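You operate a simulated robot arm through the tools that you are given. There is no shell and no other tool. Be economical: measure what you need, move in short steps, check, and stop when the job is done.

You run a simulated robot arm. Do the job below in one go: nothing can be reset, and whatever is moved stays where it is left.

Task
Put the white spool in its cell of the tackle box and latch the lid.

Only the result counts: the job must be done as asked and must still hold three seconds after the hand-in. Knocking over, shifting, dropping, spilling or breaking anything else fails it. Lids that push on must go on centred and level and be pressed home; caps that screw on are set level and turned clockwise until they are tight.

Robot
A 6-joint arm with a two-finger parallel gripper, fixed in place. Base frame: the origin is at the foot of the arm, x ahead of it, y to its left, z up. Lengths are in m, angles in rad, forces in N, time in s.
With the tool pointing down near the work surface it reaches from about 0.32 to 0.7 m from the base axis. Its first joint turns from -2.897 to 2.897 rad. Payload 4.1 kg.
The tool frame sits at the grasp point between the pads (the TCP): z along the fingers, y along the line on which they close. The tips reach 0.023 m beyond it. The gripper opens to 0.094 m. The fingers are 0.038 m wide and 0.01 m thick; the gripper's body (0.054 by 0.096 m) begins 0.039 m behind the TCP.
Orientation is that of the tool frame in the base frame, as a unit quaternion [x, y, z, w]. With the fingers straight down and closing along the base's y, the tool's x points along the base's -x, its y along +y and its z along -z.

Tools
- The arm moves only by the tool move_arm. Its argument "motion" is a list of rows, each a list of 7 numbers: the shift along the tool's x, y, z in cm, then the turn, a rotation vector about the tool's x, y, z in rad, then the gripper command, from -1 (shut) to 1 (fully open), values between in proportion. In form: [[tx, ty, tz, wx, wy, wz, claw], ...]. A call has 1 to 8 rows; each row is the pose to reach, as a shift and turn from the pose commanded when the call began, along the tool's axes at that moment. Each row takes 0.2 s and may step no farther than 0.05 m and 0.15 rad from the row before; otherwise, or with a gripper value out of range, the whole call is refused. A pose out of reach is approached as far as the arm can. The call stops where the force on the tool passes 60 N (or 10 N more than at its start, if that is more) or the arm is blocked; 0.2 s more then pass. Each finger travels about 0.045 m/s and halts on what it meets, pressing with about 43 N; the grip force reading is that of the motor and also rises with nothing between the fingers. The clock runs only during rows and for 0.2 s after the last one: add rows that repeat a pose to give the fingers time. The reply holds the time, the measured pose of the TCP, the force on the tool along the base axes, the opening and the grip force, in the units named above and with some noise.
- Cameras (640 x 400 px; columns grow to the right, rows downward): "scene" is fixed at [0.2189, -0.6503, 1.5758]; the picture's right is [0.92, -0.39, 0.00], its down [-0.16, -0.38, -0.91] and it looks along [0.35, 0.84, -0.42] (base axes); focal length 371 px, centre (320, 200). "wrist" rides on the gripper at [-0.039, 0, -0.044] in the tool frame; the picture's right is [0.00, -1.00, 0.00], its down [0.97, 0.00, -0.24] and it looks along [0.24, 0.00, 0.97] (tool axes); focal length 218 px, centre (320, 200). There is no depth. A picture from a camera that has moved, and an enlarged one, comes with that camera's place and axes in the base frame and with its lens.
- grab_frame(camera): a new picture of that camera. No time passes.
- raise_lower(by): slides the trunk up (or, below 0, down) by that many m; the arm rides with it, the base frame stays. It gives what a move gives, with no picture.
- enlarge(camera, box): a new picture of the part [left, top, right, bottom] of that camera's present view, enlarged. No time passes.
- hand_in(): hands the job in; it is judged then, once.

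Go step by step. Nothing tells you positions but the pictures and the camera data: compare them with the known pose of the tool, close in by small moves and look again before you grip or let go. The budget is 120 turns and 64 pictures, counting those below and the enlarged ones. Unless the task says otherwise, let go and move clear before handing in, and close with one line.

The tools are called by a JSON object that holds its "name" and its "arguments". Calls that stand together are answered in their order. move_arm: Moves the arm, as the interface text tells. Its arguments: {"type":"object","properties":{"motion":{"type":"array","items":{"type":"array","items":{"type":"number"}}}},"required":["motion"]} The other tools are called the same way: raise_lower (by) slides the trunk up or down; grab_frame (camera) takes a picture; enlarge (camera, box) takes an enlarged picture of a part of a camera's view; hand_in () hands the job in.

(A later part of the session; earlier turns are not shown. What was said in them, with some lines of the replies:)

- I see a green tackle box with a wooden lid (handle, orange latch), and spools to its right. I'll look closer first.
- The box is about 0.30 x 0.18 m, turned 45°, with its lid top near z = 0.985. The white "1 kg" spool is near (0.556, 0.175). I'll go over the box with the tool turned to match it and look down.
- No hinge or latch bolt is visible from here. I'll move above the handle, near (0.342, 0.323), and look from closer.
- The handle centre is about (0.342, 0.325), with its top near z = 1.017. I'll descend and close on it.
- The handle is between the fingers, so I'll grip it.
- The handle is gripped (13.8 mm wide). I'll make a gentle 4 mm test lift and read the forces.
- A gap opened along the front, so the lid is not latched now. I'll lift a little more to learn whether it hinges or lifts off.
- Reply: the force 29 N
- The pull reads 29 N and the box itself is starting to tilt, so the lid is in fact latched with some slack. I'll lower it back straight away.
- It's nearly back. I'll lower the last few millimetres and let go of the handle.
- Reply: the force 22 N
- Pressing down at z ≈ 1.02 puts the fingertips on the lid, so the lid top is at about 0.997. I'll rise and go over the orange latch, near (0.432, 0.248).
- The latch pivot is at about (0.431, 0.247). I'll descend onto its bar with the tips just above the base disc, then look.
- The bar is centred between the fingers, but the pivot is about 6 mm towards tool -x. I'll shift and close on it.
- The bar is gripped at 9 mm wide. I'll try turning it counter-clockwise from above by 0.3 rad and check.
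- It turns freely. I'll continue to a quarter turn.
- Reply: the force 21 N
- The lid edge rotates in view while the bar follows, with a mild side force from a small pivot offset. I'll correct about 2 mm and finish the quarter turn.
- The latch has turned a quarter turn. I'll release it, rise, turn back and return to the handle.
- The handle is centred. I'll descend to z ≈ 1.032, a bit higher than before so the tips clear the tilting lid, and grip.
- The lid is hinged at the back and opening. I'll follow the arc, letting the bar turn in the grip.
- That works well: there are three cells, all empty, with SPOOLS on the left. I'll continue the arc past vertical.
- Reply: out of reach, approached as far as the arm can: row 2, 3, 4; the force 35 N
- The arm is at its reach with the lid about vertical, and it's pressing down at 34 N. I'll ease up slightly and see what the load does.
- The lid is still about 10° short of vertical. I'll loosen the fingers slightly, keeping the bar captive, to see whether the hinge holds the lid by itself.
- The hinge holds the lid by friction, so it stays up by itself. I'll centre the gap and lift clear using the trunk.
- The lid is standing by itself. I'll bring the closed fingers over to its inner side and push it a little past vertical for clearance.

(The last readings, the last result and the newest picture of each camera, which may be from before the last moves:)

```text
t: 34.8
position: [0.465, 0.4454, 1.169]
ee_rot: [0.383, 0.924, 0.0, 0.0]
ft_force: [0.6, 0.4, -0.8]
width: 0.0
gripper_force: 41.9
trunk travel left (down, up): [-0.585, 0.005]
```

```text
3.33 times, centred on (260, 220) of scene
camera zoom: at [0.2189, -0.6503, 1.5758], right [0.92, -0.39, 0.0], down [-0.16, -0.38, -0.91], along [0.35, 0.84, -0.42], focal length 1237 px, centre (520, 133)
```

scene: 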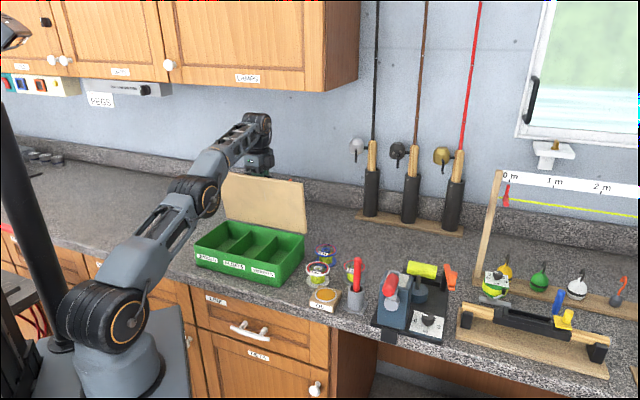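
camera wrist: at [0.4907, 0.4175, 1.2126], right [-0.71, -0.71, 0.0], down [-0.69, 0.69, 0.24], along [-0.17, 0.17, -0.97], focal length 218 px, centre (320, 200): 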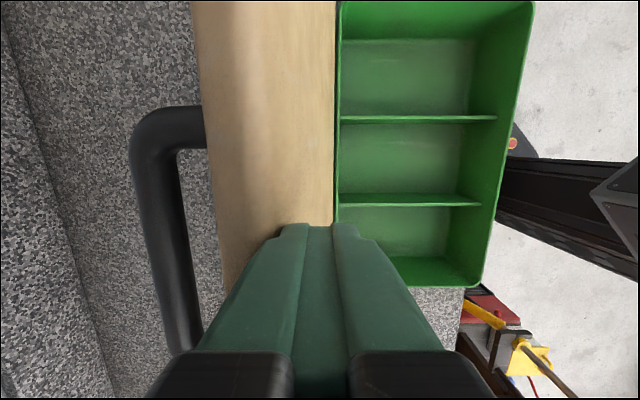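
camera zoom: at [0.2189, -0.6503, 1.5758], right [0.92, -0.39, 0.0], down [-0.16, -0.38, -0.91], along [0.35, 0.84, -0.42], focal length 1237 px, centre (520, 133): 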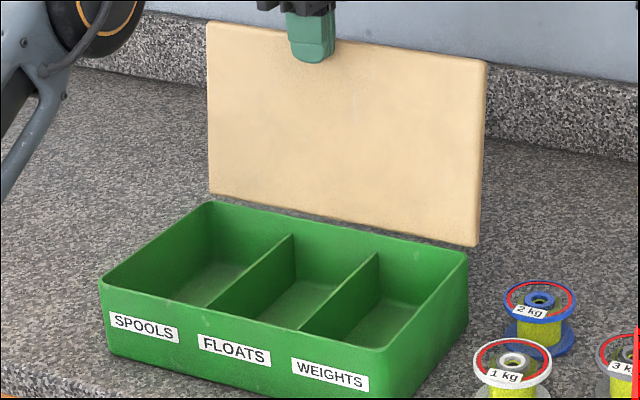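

The lid now stands at vertical or slightly past. The SPOOLS cell centre is about (0.342, 0.422). Next I'll go over to the white spool, turning the gripper so it closes along the box's length, where there is clearance from the neighbours.

{"name": "move_arm", "arguments": {"motion": [[0, -3, 0, 0, 0, 0, -1], [0, -6, 0, 0, 0, 0, -0.5], [-4, -8, 0, 0, 0, -0.1, 0], [-8, -10, 0, 0, 0, -0.25, 0.5], [-12, -12, 0, 0, 0, -0.4, 1], [-16, -13, 0, 0, 0, -0.55, 1], [-20, -13, 0, 0, 0, -0.7, 1], [-24, -13, 0, 0, 0, -0.8, 1]]}}

{"name": "move_arm", "arguments": {"motion": [[0, 0, 1, 0, 0, -0.13, 1], [0, 0, 2, 0, 0, -0.26, 1], [0, 0, 3, 0, 0, -0.4, 1], [0, 0, 4, 0, 0, -0.53, 1], [0, 0, 5, 0, 0, -0.66, 1], [0, 0, 5, 0, 0, -0.77, 1], [0, 0, 5, 0, 0, -0.77, 1]]}}

{"name": "grab_frame", "arguments": {"camera": "wrist"}}

{"name": "grab_frame", "arguments": {"camera": "scene"}}

```text
t: 36.6
position: [0.5481, 0.1852, 1.1686]
ee_rot: [-0.009, 1.0, 0.0, -0.001]
ft_force: [0.2, -0.6, 0.2]
width: 0.0936
gripper_force: 0.1
trunk travel left (down, up): [-0.585, 0.005]
```

```text
t: 38.2
position: [0.5428, 0.1843, 1.1183]
ee_rot: [-0.383, 0.924, -0.001, 0.001]
ft_force: [0.0, -0.2, -0.2]
width: 0.0937
gripper_force: 0.1
trunk travel left (down, up): [-0.585, 0.005]
```

```text
23 pictures are left
camera wrist: at [0.5692, 0.2107, 1.1628], right [0.71, -0.71, 0.0], down [-0.69, -0.69, 0.24], along [-0.17, -0.17, -0.97], focal length 218 px, centre (320, 200)
```

wrist: 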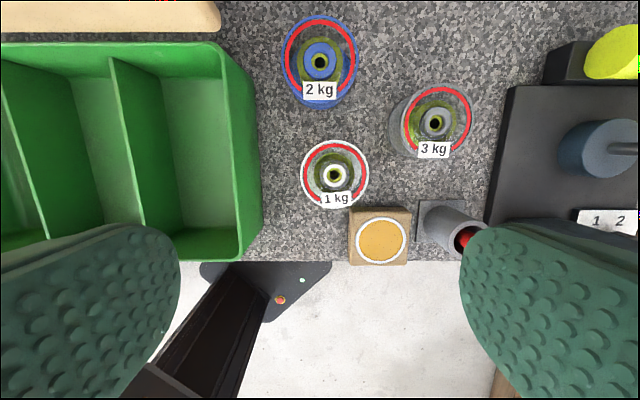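

```text
22 pictures are left
```

scene: 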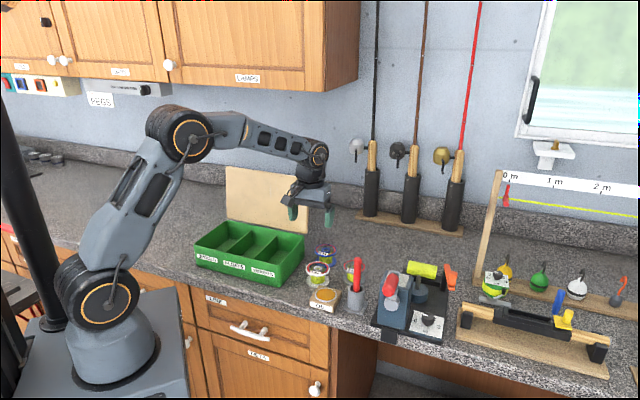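

The white spool is at about (0.561, 0.182), diameter about 62 mm, and the closing directions are free. I'll move over it and down part way.

{"name": "move_arm", "arguments": {"motion": [[-0.6, -0.7, 3, 0, 0, 0, 0.7], [-1.1, -1.45, 6, 0, 0, 0, 0.7], [-1.1, -1.45, 9.5, 0, 0, 0, 0.7], [-1.1, -1.45, 9.5, 0, 0, 0, 0.7]]}}

{"name": "grab_frame", "arguments": {"camera": "wrist"}}

```text
t: 39.2
position: [0.5598, 0.1823, 1.026]
ee_rot: [-0.382, 0.924, 0.0, -0.001]
ft_force: [-0.4, -0.8, 0.3]
width: 0.0797
gripper_force: 0.0
trunk travel left (down, up): [-0.585, 0.005]
```

```text
21 pictures are left
camera wrist: at [0.5867, 0.2095, 1.069], right [0.71, -0.71, 0.0], down [-0.69, -0.69, 0.24], along [-0.17, -0.17, -0.97], focal length 218 px, centre (320, 200)
```

wrist: 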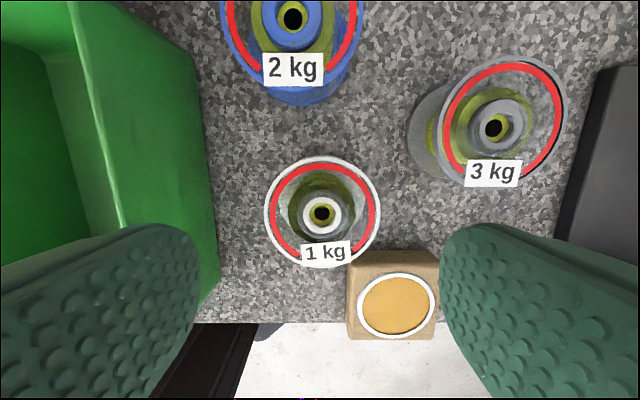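

It's aligned to within 5 mm; I'll correct that and descend around the spool.

{"name": "move_arm", "arguments": {"motion": [[-0.5, -0.1, 2, 0, 0, 0, 0.7], [-0.5, -0.1, 4.5, 0, 0, 0, 0.7], [-0.5, -0.1, 7, 0, 0, 0, 0.7], [-0.5, -0.1, 9.4, 0, 0, 0, 0.7], [-0.5, -0.1, 9.4, 0, 0, 0, 0.7]]}}

{"name": "grab_frame", "arguments": {"camera": "wrist"}}

{"name": "enlarge", "arguments": {"camera": "scene", "box": [270, 210, 400, 310]}}

```text
t: 40.4
position: [0.5634, 0.1819, 0.9294]
ee_rot: [-0.382, 0.924, 0.0, -0.001]
ft_force: [0.1, -0.6, 0.3]
width: 0.08
gripper_force: 0.1
trunk travel left (down, up): [-0.585, 0.005]
```

```text
20 pictures are left
camera wrist: at [0.5905, 0.2099, 0.9736], right [0.71, -0.71, 0.0], down [-0.69, -0.69, 0.24], along [-0.17, -0.17, -0.97], focal length 218 px, centre (320, 200)
```

wrist: 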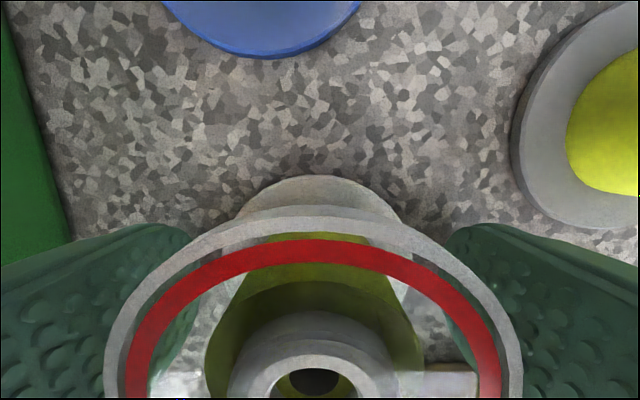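

```text
4.00 times, centred on (335, 260) of scene
camera zoom: at [0.2189, -0.6503, 1.5758], right [0.92, -0.39, 0.0], down [-0.16, -0.38, -0.91], along [0.35, 0.84, -0.42], focal length 1485 px, centre (260, -40)
```

zoom: 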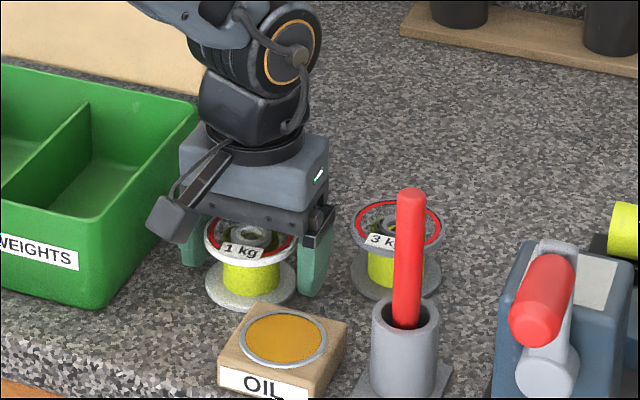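

The spool sits well between the fingers; I'll close.

{"name": "move_arm", "arguments": {"motion": [[-0.3, 0, 0, 0, 0, 0, 0.7], [-0.3, 0, 0, 0, 0, 0, 0.4], [-0.3, 0, 0, 0, 0, 0, 0], [-0.3, 0, 0, 0, 0, 0, -0.4], [-0.3, 0, 0, 0, 0, 0, -0.4], [-0.3, 0, 0, 0, 0, 0, -0.4]]}}

```text
t: 41.8
position: [0.5667, 0.1849, 0.9298]
ee_rot: [-0.383, 0.924, 0.0, -0.001]
ft_force: [-0.2, -0.1, 1.1]
width: 0.0663
gripper_force: 43.4
trunk travel left (down, up): [-0.585, 0.005]
```

Gripped at 66 mm. I'll lift straight up.

{"name": "move_arm", "arguments": {"motion": [[0, 0, -2, 0, 0, 0, -0.4], [0, 0, -5, 0, 0, 0, -0.4], [0, 0, -8, 0, 0, 0, -0.4], [0, 0, -11, 0, 0, 0, -0.4], [0, 0, -14, 0, 0, 0, -0.4], [0, 0, -16, 0, 0, 0, -0.4], [0, 0, -16, 0, 0, 0, -0.4]]}}

{"name": "grab_frame", "arguments": {"camera": "scene"}}

```text
t: 43.4
position: [0.5674, 0.1862, 1.0908]
ee_rot: [-0.384, 0.923, 0.001, -0.001]
ft_force: [-0.3, 0.5, -0.5]
width: 0.0668
gripper_force: 42.8
trunk travel left (down, up): [-0.585, 0.005]
```

```text
18 pictures are left
```

scene: 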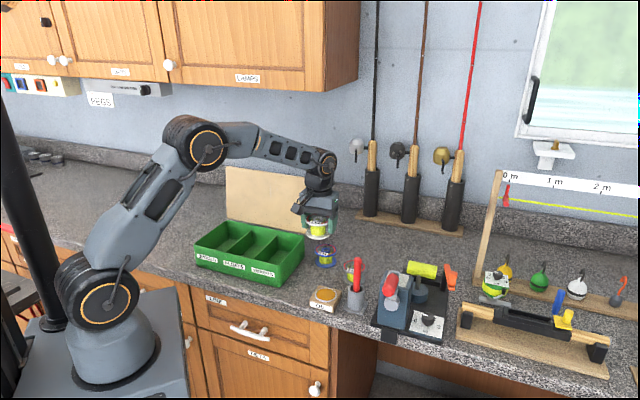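

The spool is held. I'll carry it along the box to the SPOOLS cell, keeping a little towards the front and turning the gripper back.

{"name": "move_arm", "arguments": {"motion": [[1, 1, 0, 0, 0, 0.15, -0.4], [2, 3, 0, 0, 0, 0.3, -0.4], [2, 7, 0, 0, 0, 0.45, -0.4], [2, 11, 0, 0, 0, 0.6, -0.4], [2, 15, 0, 0, 0, 0.75, -0.4], [1.5, 19, 0, 0, 0, 0.9, -0.4], [1, 23, 0, 0, 0, 1.05, -0.4], [0.5, 27, 0, 0, 0, 1.2, -0.4]]}}

```text
t: 45.2
position: [0.3758, 0.3746, 1.0908]
ee_rot: [0.206, 0.978, -0.001, 0.0]
ft_force: [-0.9, -0.3, -1.0]
width: 0.0663
gripper_force: 43.2
trunk travel left (down, up): [-0.585, 0.005]
```

{"name": "move_arm", "arguments": {"motion": [[2, 1.2, 0, 0, 0, 0.12, -0.4], [3.5, 2.2, 0, 0, 0, 0.25, -0.4], [5, 3, 0, 0, 0, 0.37, -0.4], [5, 3, 0, 0, 0, 0.37, -0.4]]}}

{"name": "grab_frame", "arguments": {"camera": "wrist"}}

{"name": "enlarge", "arguments": {"camera": "scene", "box": [180, 160, 340, 280]}}

```text
t: 46.2
position: [0.3392, 0.4214, 1.0899]
ee_rot: [0.383, 0.924, 0.0, 0.001]
ft_force: [-0.1, 0.2, -1.0]
width: 0.0665
gripper_force: 42.8
trunk travel left (down, up): [-0.585, 0.005]
```

```text
17 pictures are left
camera wrist: at [0.365, 0.394, 1.1343], right [-0.71, -0.71, 0.0], down [-0.69, 0.69, 0.24], along [-0.17, 0.17, -0.97], focal length 218 px, centre (320, 200)
```

wrist: 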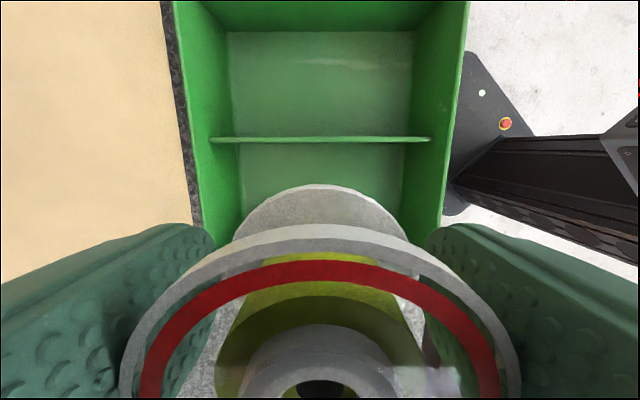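

```text
3.33 times, centred on (260, 220) of scene
camera zoom: at [0.2189, -0.6503, 1.5758], right [0.92, -0.39, 0.0], down [-0.16, -0.38, -0.91], along [0.35, 0.84, -0.42], focal length 1237 px, centre (520, 133)
```

zoom: 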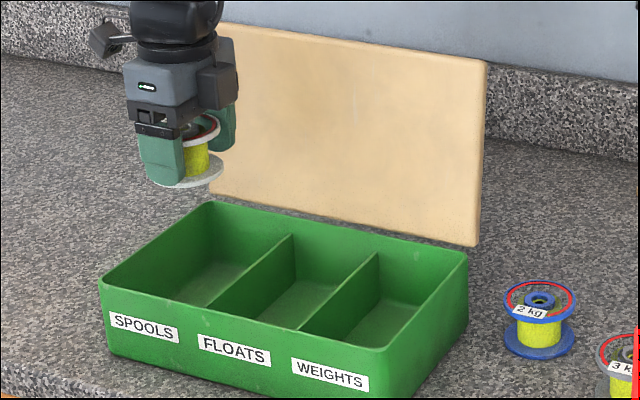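

The spool is centred over the SPOOLS cell, with the divider about 45 mm to one side and the walls about 75 mm either way. I'll lower it in.

{"name": "move_arm", "arguments": {"motion": [[0.3, 0, 3, 0, 0, 0, -0.4], [0.3, 0, 6, 0, 0, 0, -0.4], [0.3, 0, 9, 0, 0, 0, -0.4], [0.3, 0, 12, 0, 0, 0, -0.4], [0.3, 0, 14.3, 0, 0, 0, -0.4], [0.3, 0, 14.3, 0, 0, 0, -0.4]]}}

{"name": "grab_frame", "arguments": {"camera": "wrist"}}

{"name": "enlarge", "arguments": {"camera": "scene", "box": [180, 160, 340, 280]}}

```text
t: 47.6
position: [0.339, 0.4233, 0.9461]
ee_rot: [0.383, 0.924, 0.0, 0.0]
ft_force: [0.6, 0.1, -0.9]
width: 0.0665
gripper_force: 43.5
trunk travel left (down, up): [-0.585, 0.005]
```

```text
15 pictures are left
camera wrist: at [0.3647, 0.3951, 0.9894], right [-0.71, -0.71, 0.0], down [-0.69, 0.69, 0.24], along [-0.17, 0.17, -0.97], focal length 218 px, centre (320, 200)
```

wrist: 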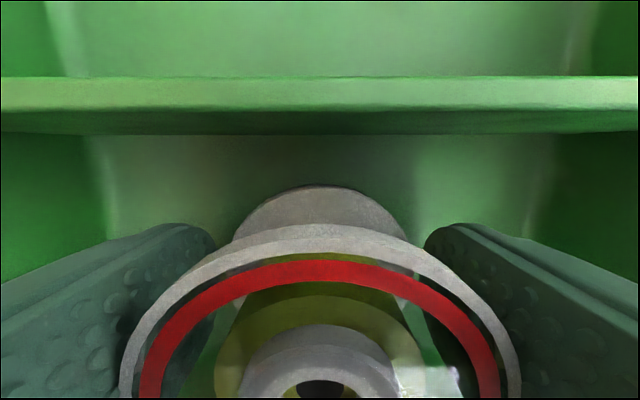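

```text
3.33 times, centred on (260, 220) of scene
camera zoom: at [0.2189, -0.6503, 1.5758], right [0.92, -0.39, 0.0], down [-0.16, -0.38, -0.91], along [0.35, 0.84, -0.42], focal length 1237 px, centre (520, 133)
```

zoom: 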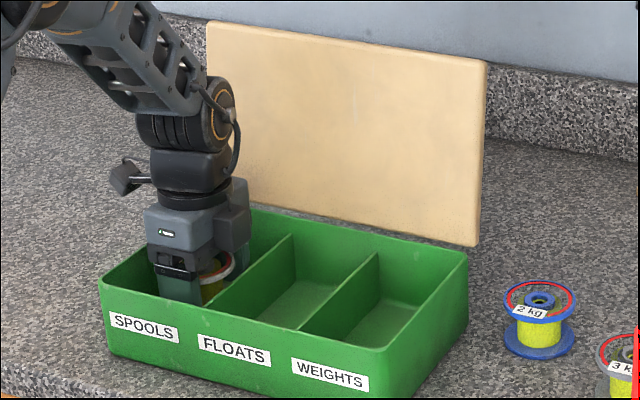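

Inside the cell and clear of the walls. I'll lower the last bit in small steps until it touches the floor.

{"name": "move_arm", "arguments": {"motion": [[0, 0, 0.4, 0, 0, 0, -0.4], [0, 0, 0.7, 0, 0, 0, -0.4], [0, 0, 1.0, 0, 0, 0, -0.4], [0, 0, 1.0, 0, 0, 0, -0.4]]}}

```text
t: 48.6
position: [0.3369, 0.4228, 0.9367]
ee_rot: [0.382, 0.924, 0.0, 0.0]
ft_force: [-0.6, -0.3, 1.4]
width: 0.0664
gripper_force: 42.8
trunk travel left (down, up): [-0.585, 0.005]
```

{"name": "move_arm", "arguments": {"motion": [[0, 0, 0.15, 0, 0, 0, -0.4], [0, 0, 0.3, 0, 0, 0, -0.4], [0, 0, 0.3, 0, 0, 0, -0.4]]}}

```text
t: 49.4
position: [0.3382, 0.4221, 0.9365]
ee_rot: [0.382, 0.924, 0.002, 0.0]
ft_force: [-1.2, -2.8, 18.5]
width: 0.0663
gripper_force: 43.2
trunk travel left (down, up): [-0.585, 0.005]
```

It touches the floor (18 N). I'll ease the press, open and rise straight out.

{"name": "move_arm", "arguments": {"motion": [[0, 0, -0.25, 0, 0, 0, -0.4], [0, 0, -0.25, 0, 0, 0, 0.5], [0, 0, -0.25, 0, 0, 0, 0.75], [0, 0, -0.25, 0, 0, 0, 0.75], [0, 0, -3, 0, 0, 0, 0.75], [0, 0, -7, 0, 0, 0, 0.75], [0, 0, -11, 0, 0, 0, 0.75], [0, 0, -15, 0, 0, 0, 0.75]]}}

{"name": "grab_frame", "arguments": {"camera": "wrist"}}

{"name": "enlarge", "arguments": {"camera": "scene", "box": [180, 160, 340, 280]}}

```text
t: 51.2
position: [0.3369, 0.4254, 1.0866]
ee_rot: [0.382, 0.924, 0.0, 0.0]
ft_force: [0.6, -0.3, 0.3]
width: 0.0824
gripper_force: 0.1
trunk travel left (down, up): [-0.585, 0.005]
```

```text
13 pictures are left
camera wrist: at [0.363, 0.3972, 1.1309], right [-0.71, -0.71, 0.0], down [-0.69, 0.69, 0.24], along [-0.17, 0.17, -0.97], focal length 218 px, centre (320, 200)
```

wrist: 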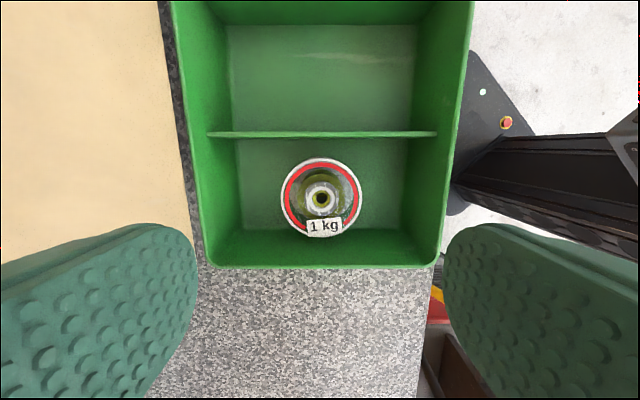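

```text
3.33 times, centred on (260, 220) of scene
camera zoom: at [0.2189, -0.6503, 1.5758], right [0.92, -0.39, 0.0], down [-0.16, -0.38, -0.91], along [0.35, 0.84, -0.42], focal length 1237 px, centre (520, 133)
```

zoom: 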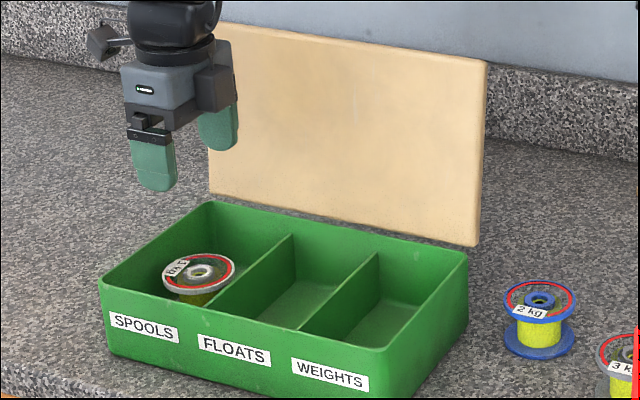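

The white spool stands upright in its cell. To close the lid I'll straddle its top edge, left of the handle, with open fingers, and pull it forward with the rear finger. First I'll go up and above the edge.

{"name": "move_arm", "arguments": {"motion": [[0, 0, -4, 0, 0, 0, 1], [0.5, 0, -8, 0, 0, 0, 1], [1, 0, -12, 0, 0, 0, 1], [1.75, 0, -14, 0, 0, 0, 1], [1.75, 3, -14, 0, 0, 0, 1], [1.75, 6, -14, 0, 0, 0, 1], [1.75, 9.3, -14, 0, 0, 0, 1], [1.75, 9.3, -14, 0, 0, 0, 1]]}}

{"name": "grab_frame", "arguments": {"camera": "wrist"}}

```text
t: 53.0
position: [0.3894, 0.5023, 1.2255]
ee_rot: [0.382, 0.924, 0.0, 0.0]
ft_force: [1.6, 0.6, 0.2]
width: 0.094
gripper_force: 0.1
trunk travel left (down, up): [-0.585, 0.005]
```

```text
11 pictures are left
camera wrist: at [0.416, 0.4742, 1.2697], right [-0.71, -0.71, 0.0], down [-0.69, 0.69, 0.24], along [-0.17, 0.17, -0.97], focal length 218 px, centre (320, 200)
```

wrist: 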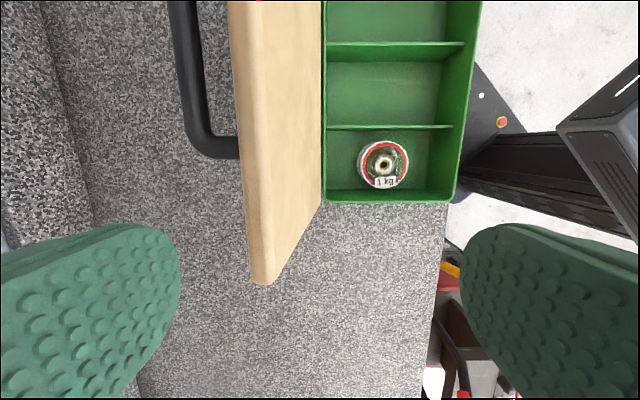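

The rear finger would clear the lid's outer face by only about 7 mm. I'll shift 8 mm further back and descend to straddle the edge.

{"name": "move_arm", "arguments": {"motion": [[0, 0.8, 0, 0, 0, 0, 1], [0, 0.8, 3, 0, 0, 0, 1], [0, 0.8, 6.3, 0, 0, 0, 1], [0, 0.8, 6.3, 0, 0, 0, 1]]}}

{"name": "grab_frame", "arguments": {"camera": "wrist"}}

```text
t: 54.0
position: [0.3922, 0.508, 1.162]
ee_rot: [0.382, 0.924, -0.001, 0.0]
ft_force: [0.6, -1.4, -0.5]
width: 0.0938
gripper_force: 0.0
out of reach, approached as far as the arm can: row 1
trunk travel left (down, up): [-0.585, 0.005]
```

```text
10 pictures are left
camera wrist: at [0.4197, 0.48, 1.2059], right [-0.71, -0.71, 0.0], down [-0.69, 0.69, 0.24], along [-0.17, 0.17, -0.97], focal length 218 px, centre (320, 200)
```

wrist: 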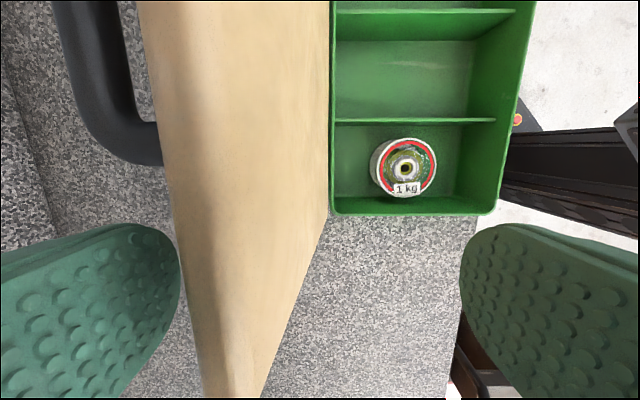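

The rear finger is behind the lid. I'll pull it forward along the arc to about 45°.

{"name": "move_arm", "arguments": {"motion": [[0, -3.5, 0.1, 0, 0, 0, 1], [0, -6, 0.2, 0, 0, 0, 1], [0, -8, 0.4, 0, 0, 0, 1], [0, -10, 0.9, 0, 0, 0, 1], [0, -12, 1.6, 0, 0, 0, 1], [0, -14, 2.7, 0, 0, 0, 1], [0, -15.3, 3.6, 0, 0, 0, 1], [0, -15.3, 3.6, 0, 0, 0, 1]]}}

{"name": "enlarge", "arguments": {"camera": "scene", "box": [180, 160, 340, 280]}}

```text
t: 55.8
position: [0.2873, 0.3975, 1.1246]
ee_rot: [0.381, 0.924, 0.001, 0.0]
ft_force: [0.8, -0.1, -0.4]
width: 0.0941
gripper_force: 0.0
trunk travel left (down, up): [-0.585, 0.005]
```

```text
3.33 times, centred on (260, 220) of scene
camera zoom: at [0.2189, -0.6503, 1.5758], right [0.92, -0.39, 0.0], down [-0.16, -0.38, -0.91], along [0.35, 0.84, -0.42], focal length 1237 px, centre (520, 133)
```

zoom: 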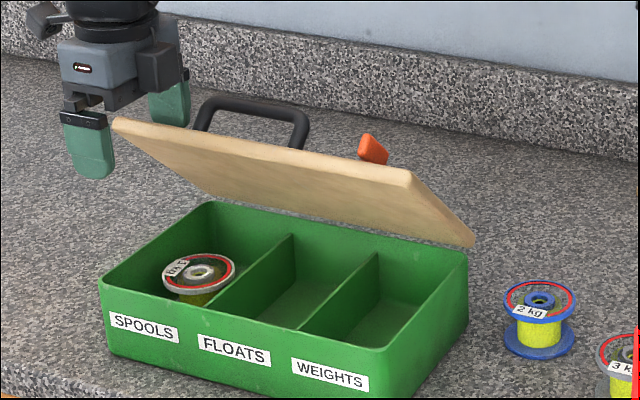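

Works well. I'll continue down to nearly closed.

{"name": "move_arm", "arguments": {"motion": [[0, -1.1, 1.1, 0, 0, 0, 1], [0, -2.1, 2.2, 0, 0, 0, 1], [0, -3.0, 3.5, 0, 0, 0, 1], [0, -3.8, 4.8, 0, 0, 0, 1], [0, -4.4, 6.1, 0, 0, 0, 1], [0, -4.8, 7.4, 0, 0, 0, 1], [0, -5.1, 8.7, 0, 0, 0, 1], [0, -5.1, 9.6, 0, 0, 0, 1]]}}

{"name": "enlarge", "arguments": {"camera": "scene", "box": [180, 160, 340, 280]}}

```text
t: 57.6
position: [0.2505, 0.3635, 1.029]
ee_rot: [0.382, 0.924, -0.001, 0.0]
ft_force: [0.4, 0.4, 0.1]
width: 0.0938
gripper_force: 0.0
trunk travel left (down, up): [-0.585, 0.005]
```

```text
3.33 times, centred on (260, 220) of scene
camera zoom: at [0.2189, -0.6503, 1.5758], right [0.92, -0.39, 0.0], down [-0.16, -0.38, -0.91], along [0.35, 0.84, -0.42], focal length 1237 px, centre (520, 133)
```

zoom: 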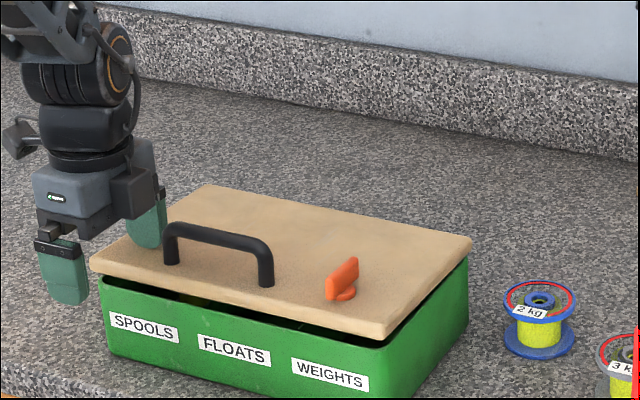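

{"name": "move_arm", "arguments": {"motion": [[0, 0, 0.3, 0, 0, 0, 1], [0, 0, 0.6, 0, 0, 0, 1], [0, 0, 0.8, 0, 0, 0, 1], [0, 0, 0.9, 0, 0, 0, 1], [0, 0, 0.9, 0, 0, 0, 1]]}}

{"name": "enlarge", "arguments": {"camera": "scene", "box": [180, 180, 320, 280]}}

```text
t: 58.8
position: [0.2524, 0.3634, 1.021]
ee_rot: [0.383, 0.924, 0.0, 0.0]
ft_force: [0.3, 0.2, -0.1]
width: 0.094
gripper_force: 0.1
trunk travel left (down, up): [-0.585, 0.005]
```

```text
4.00 times, centred on (250, 230) of scene
camera zoom: at [0.2189, -0.6503, 1.5758], right [0.92, -0.39, 0.0], down [-0.16, -0.38, -0.91], along [0.35, 0.84, -0.42], focal length 1485 px, centre (600, 80)
```

zoom: 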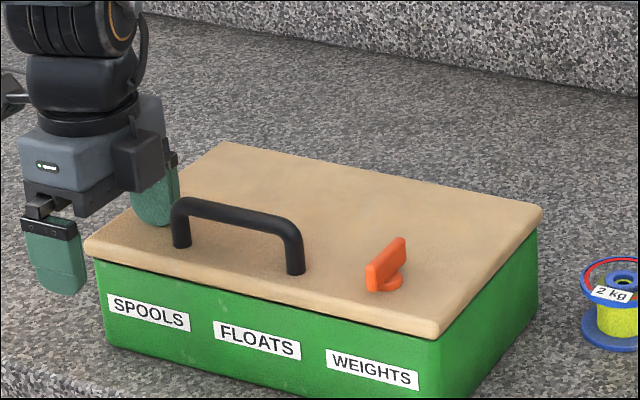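

{"name": "move_arm", "arguments": {"motion": [[0, 0, 0.2, 0, 0, 0, 1], [0, 0, 0.4, 0, 0, 0, 1], [0, 0, 0.4, 0, 0, 0, 1]]}}

```text
t: 59.6
position: [0.252, 0.3635, 1.0197]
ee_rot: [0.382, 0.924, 0.005, 0.001]
ft_force: [1.7, 3.1, 35.1]
width: 0.0938
gripper_force: 0.0
trunk travel left (down, up): [-0.585, 0.005]
```

The lid is pressed home (35 N at z = 1.02). Now I'll rise and go to the latch with the gripper turned across its bar.

{"name": "move_arm", "arguments": {"motion": [[0, 0, -4, 0, 0, 0, 1], [0, 0, -8, 0, 0, -0.12, 0.6], [-4, 1, -9, 0, 0, -0.27, 0.3], [-8, 2, -9, 0, 0, -0.42, 0.2], [-12, 3, -9, 0, 0, -0.57, 0], [-16, 4, -9, 0, 0, -0.72, 0], [-20, 4.7, -9, 0, 0, -0.87, 0], [-20.9, 4.7, -9, 0, 0, -1.0, 0]]}}

{"name": "move_arm", "arguments": {"motion": [[0, 0, 1, 0, 0, -0.14, 0], [0, 0, 2, 0, 0, -0.28, 0], [0, 0, 3, 0, 0, -0.43, 0], [0, 0, 4, 0, 0, -0.57, 0], [0, 0, 4, 0, 0, -0.57, 0]]}}

{"name": "grab_frame", "arguments": {"camera": "wrist"}}

```text
t: 61.4
position: [0.4305, 0.2492, 1.1031]
ee_rot: [-0.109, 0.994, 0.0, 0.0]
ft_force: [-0.8, -0.6, -0.9]
width: 0.047
gripper_force: 0.0
trunk travel left (down, up): [-0.585, 0.005]
```

```text
t: 62.6
position: [0.4307, 0.2486, 1.0661]
ee_rot: [-0.384, 0.923, 0.0, 0.001]
ft_force: [-0.6, 0.7, -1.1]
width: 0.0474
gripper_force: 0.1
trunk travel left (down, up): [-0.585, 0.005]
```

```text
6 pictures are left
camera wrist: at [0.4575, 0.2753, 1.109], right [0.71, -0.71, 0.0], down [-0.68, -0.69, 0.24], along [-0.17, -0.17, -0.97], focal length 218 px, centre (320, 200)
```

wrist: 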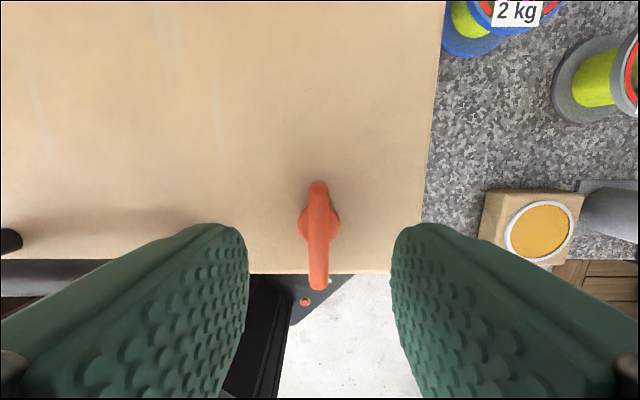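

It's aligned over the latch bar. I'll descend and grip it.

{"name": "move_arm", "arguments": {"motion": [[-0.2, 0, 2, 0, 0, 0, 0], [-0.25, 0, 3.75, 0, 0, 0, -0.2], [-0.25, 0, 3.75, 0, 0, 0, -0.6], [-0.25, 0, 3.75, 0, 0, 0, -1], [-0.25, 0, 3.75, 0, 0, 0, -1], [-0.25, 0, 3.75, 0, 0, 0, -1]]}}

```text
t: 64.0
position: [0.4315, 0.2496, 1.0281]
ee_rot: [-0.382, 0.924, 0.0, 0.0]
ft_force: [-2.9, 1.9, -0.8]
width: 0.0088
gripper_force: 42.7
trunk travel left (down, up): [-0.585, 0.005]
```

Gripped with low force. I'll turn it back clockwise a quarter turn to the latched position.

{"name": "move_arm", "arguments": {"motion": [[0, 0, 0, 0, 0, 0.13, -1], [0, 0, 0, 0, 0, 0.26, -1], [0, 0, 0, 0, 0, 0.39, -1], [0, 0, 0, 0, 0, 0.52, -1], [0, 0, 0, 0, 0, 0.65, -1], [0, 0, 0, 0, 0, 0.785, -1], [0, 0, 0, 0, 0, 0.785, -1]]}}

{"name": "move_arm", "arguments": {"motion": [[0, 0, 0, 0, 0, 0.13, -1], [0, 0, 0, 0, 0, 0.26, -1], [0, 0, 0, 0, 0, 0.39, -1], [0, 0, 0, 0, 0, 0.52, -1], [0, 0, 0, 0, 0, 0.65, -1], [0, 0, 0, 0, 0, 0.785, -1], [0, 0, 0, 0, 0, 0.785, -1]]}}

{"name": "grab_frame", "arguments": {"camera": "wrist"}}

```text
t: 65.6
position: [0.4344, 0.2498, 1.0291]
ee_rot: [0.001, 1.0, 0.0, 0.001]
ft_force: [-5.7, -9.1, -0.8]
width: 0.0089
gripper_force: 43.1
trunk travel left (down, up): [-0.585, 0.005]
```

```text
t: 67.2
position: [0.4336, 0.2489, 1.029]
ee_rot: [0.382, 0.924, 0.0, 0.0]
ft_force: [-0.1, -15.0, 0.7]
width: 0.0091
gripper_force: 42.9
trunk travel left (down, up): [-0.585, 0.005]
```

```text
5 pictures are left
camera wrist: at [0.4611, 0.2208, 1.073], right [-0.71, -0.71, 0.0], down [-0.69, 0.68, 0.24], along [-0.17, 0.17, -0.97], focal length 218 px, centre (320, 200)
```

wrist: 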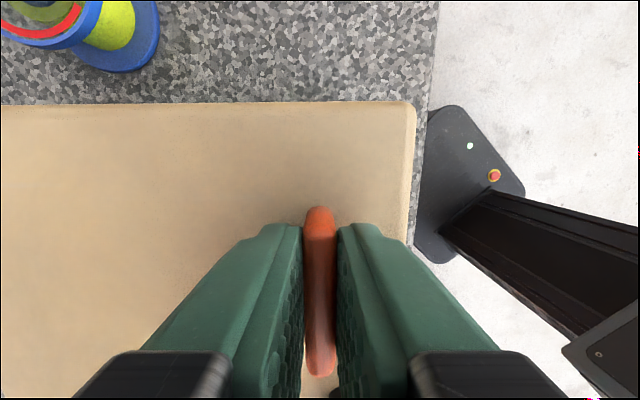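

The latch bar is back in its original latched direction, parallel to the front. I'll release, rise clear and check.

{"name": "move_arm", "arguments": {"motion": [[0, 0, 0, 0, 0, 0, -0.5], [0, 0, 0, 0, 0, 0, 0], [0, 0, 0, 0, 0, 0, 0], [0, 0, -4, 0, 0, 0, 0], [0, 0, -8, 0, 0, 0, 0], [0, 0, -12, 0, 0, 0, 0], [0, 0, -15, 0, 0, 0, 0]]}}

{"name": "enlarge", "arguments": {"camera": "scene", "box": [180, 180, 320, 280]}}

{"name": "grab_frame", "arguments": {"camera": "wrist"}}

```text
t: 68.8
position: [0.4359, 0.2484, 1.1793]
ee_rot: [0.382, 0.924, 0.0, 0.0]
ft_force: [0.6, 0.6, 0.4]
width: 0.0468
gripper_force: 0.0
trunk travel left (down, up): [-0.585, 0.005]
```

```text
4.00 times, centred on (250, 230) of scene
camera zoom: at [0.2189, -0.6503, 1.5758], right [0.92, -0.39, 0.0], down [-0.16, -0.38, -0.91], along [0.35, 0.84, -0.42], focal length 1485 px, centre (600, 80)
```

zoom: 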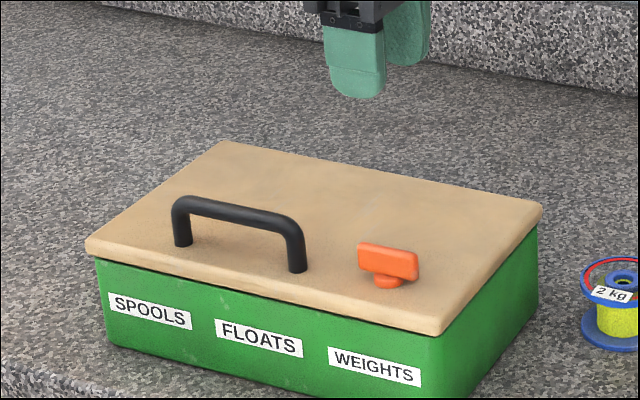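

```text
3 pictures are left
camera wrist: at [0.4628, 0.2206, 1.2249], right [-0.71, -0.71, 0.0], down [-0.69, 0.69, 0.24], along [-0.17, 0.17, -0.97], focal length 218 px, centre (320, 200)
```

wrist: 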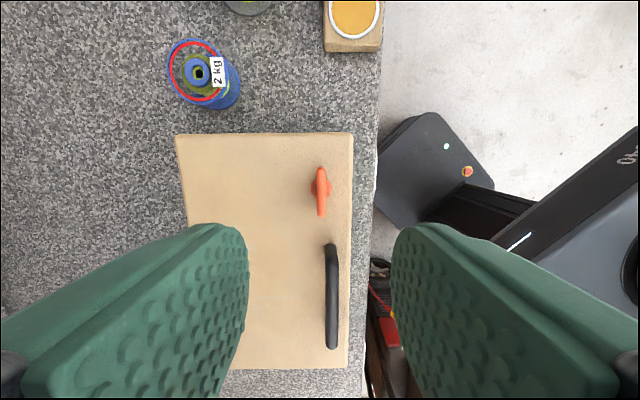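

The lid is shut flush, the latch is back in its latched position, and the neighbouring items stand where they were. The arm is clear, so I'm handing in.

{"name": "hand_in", "arguments": {}}

```text
The job is handed in.
```

I put the white spool upright in the SPOOLS cell, pressed the lid shut and turned the latch back to its latched position. I didn't tug the lid again to test it. My first pull on the still-latched lid briefly tilted the box by a small amount; I set it straight back down and saw no clear shift afterwards.
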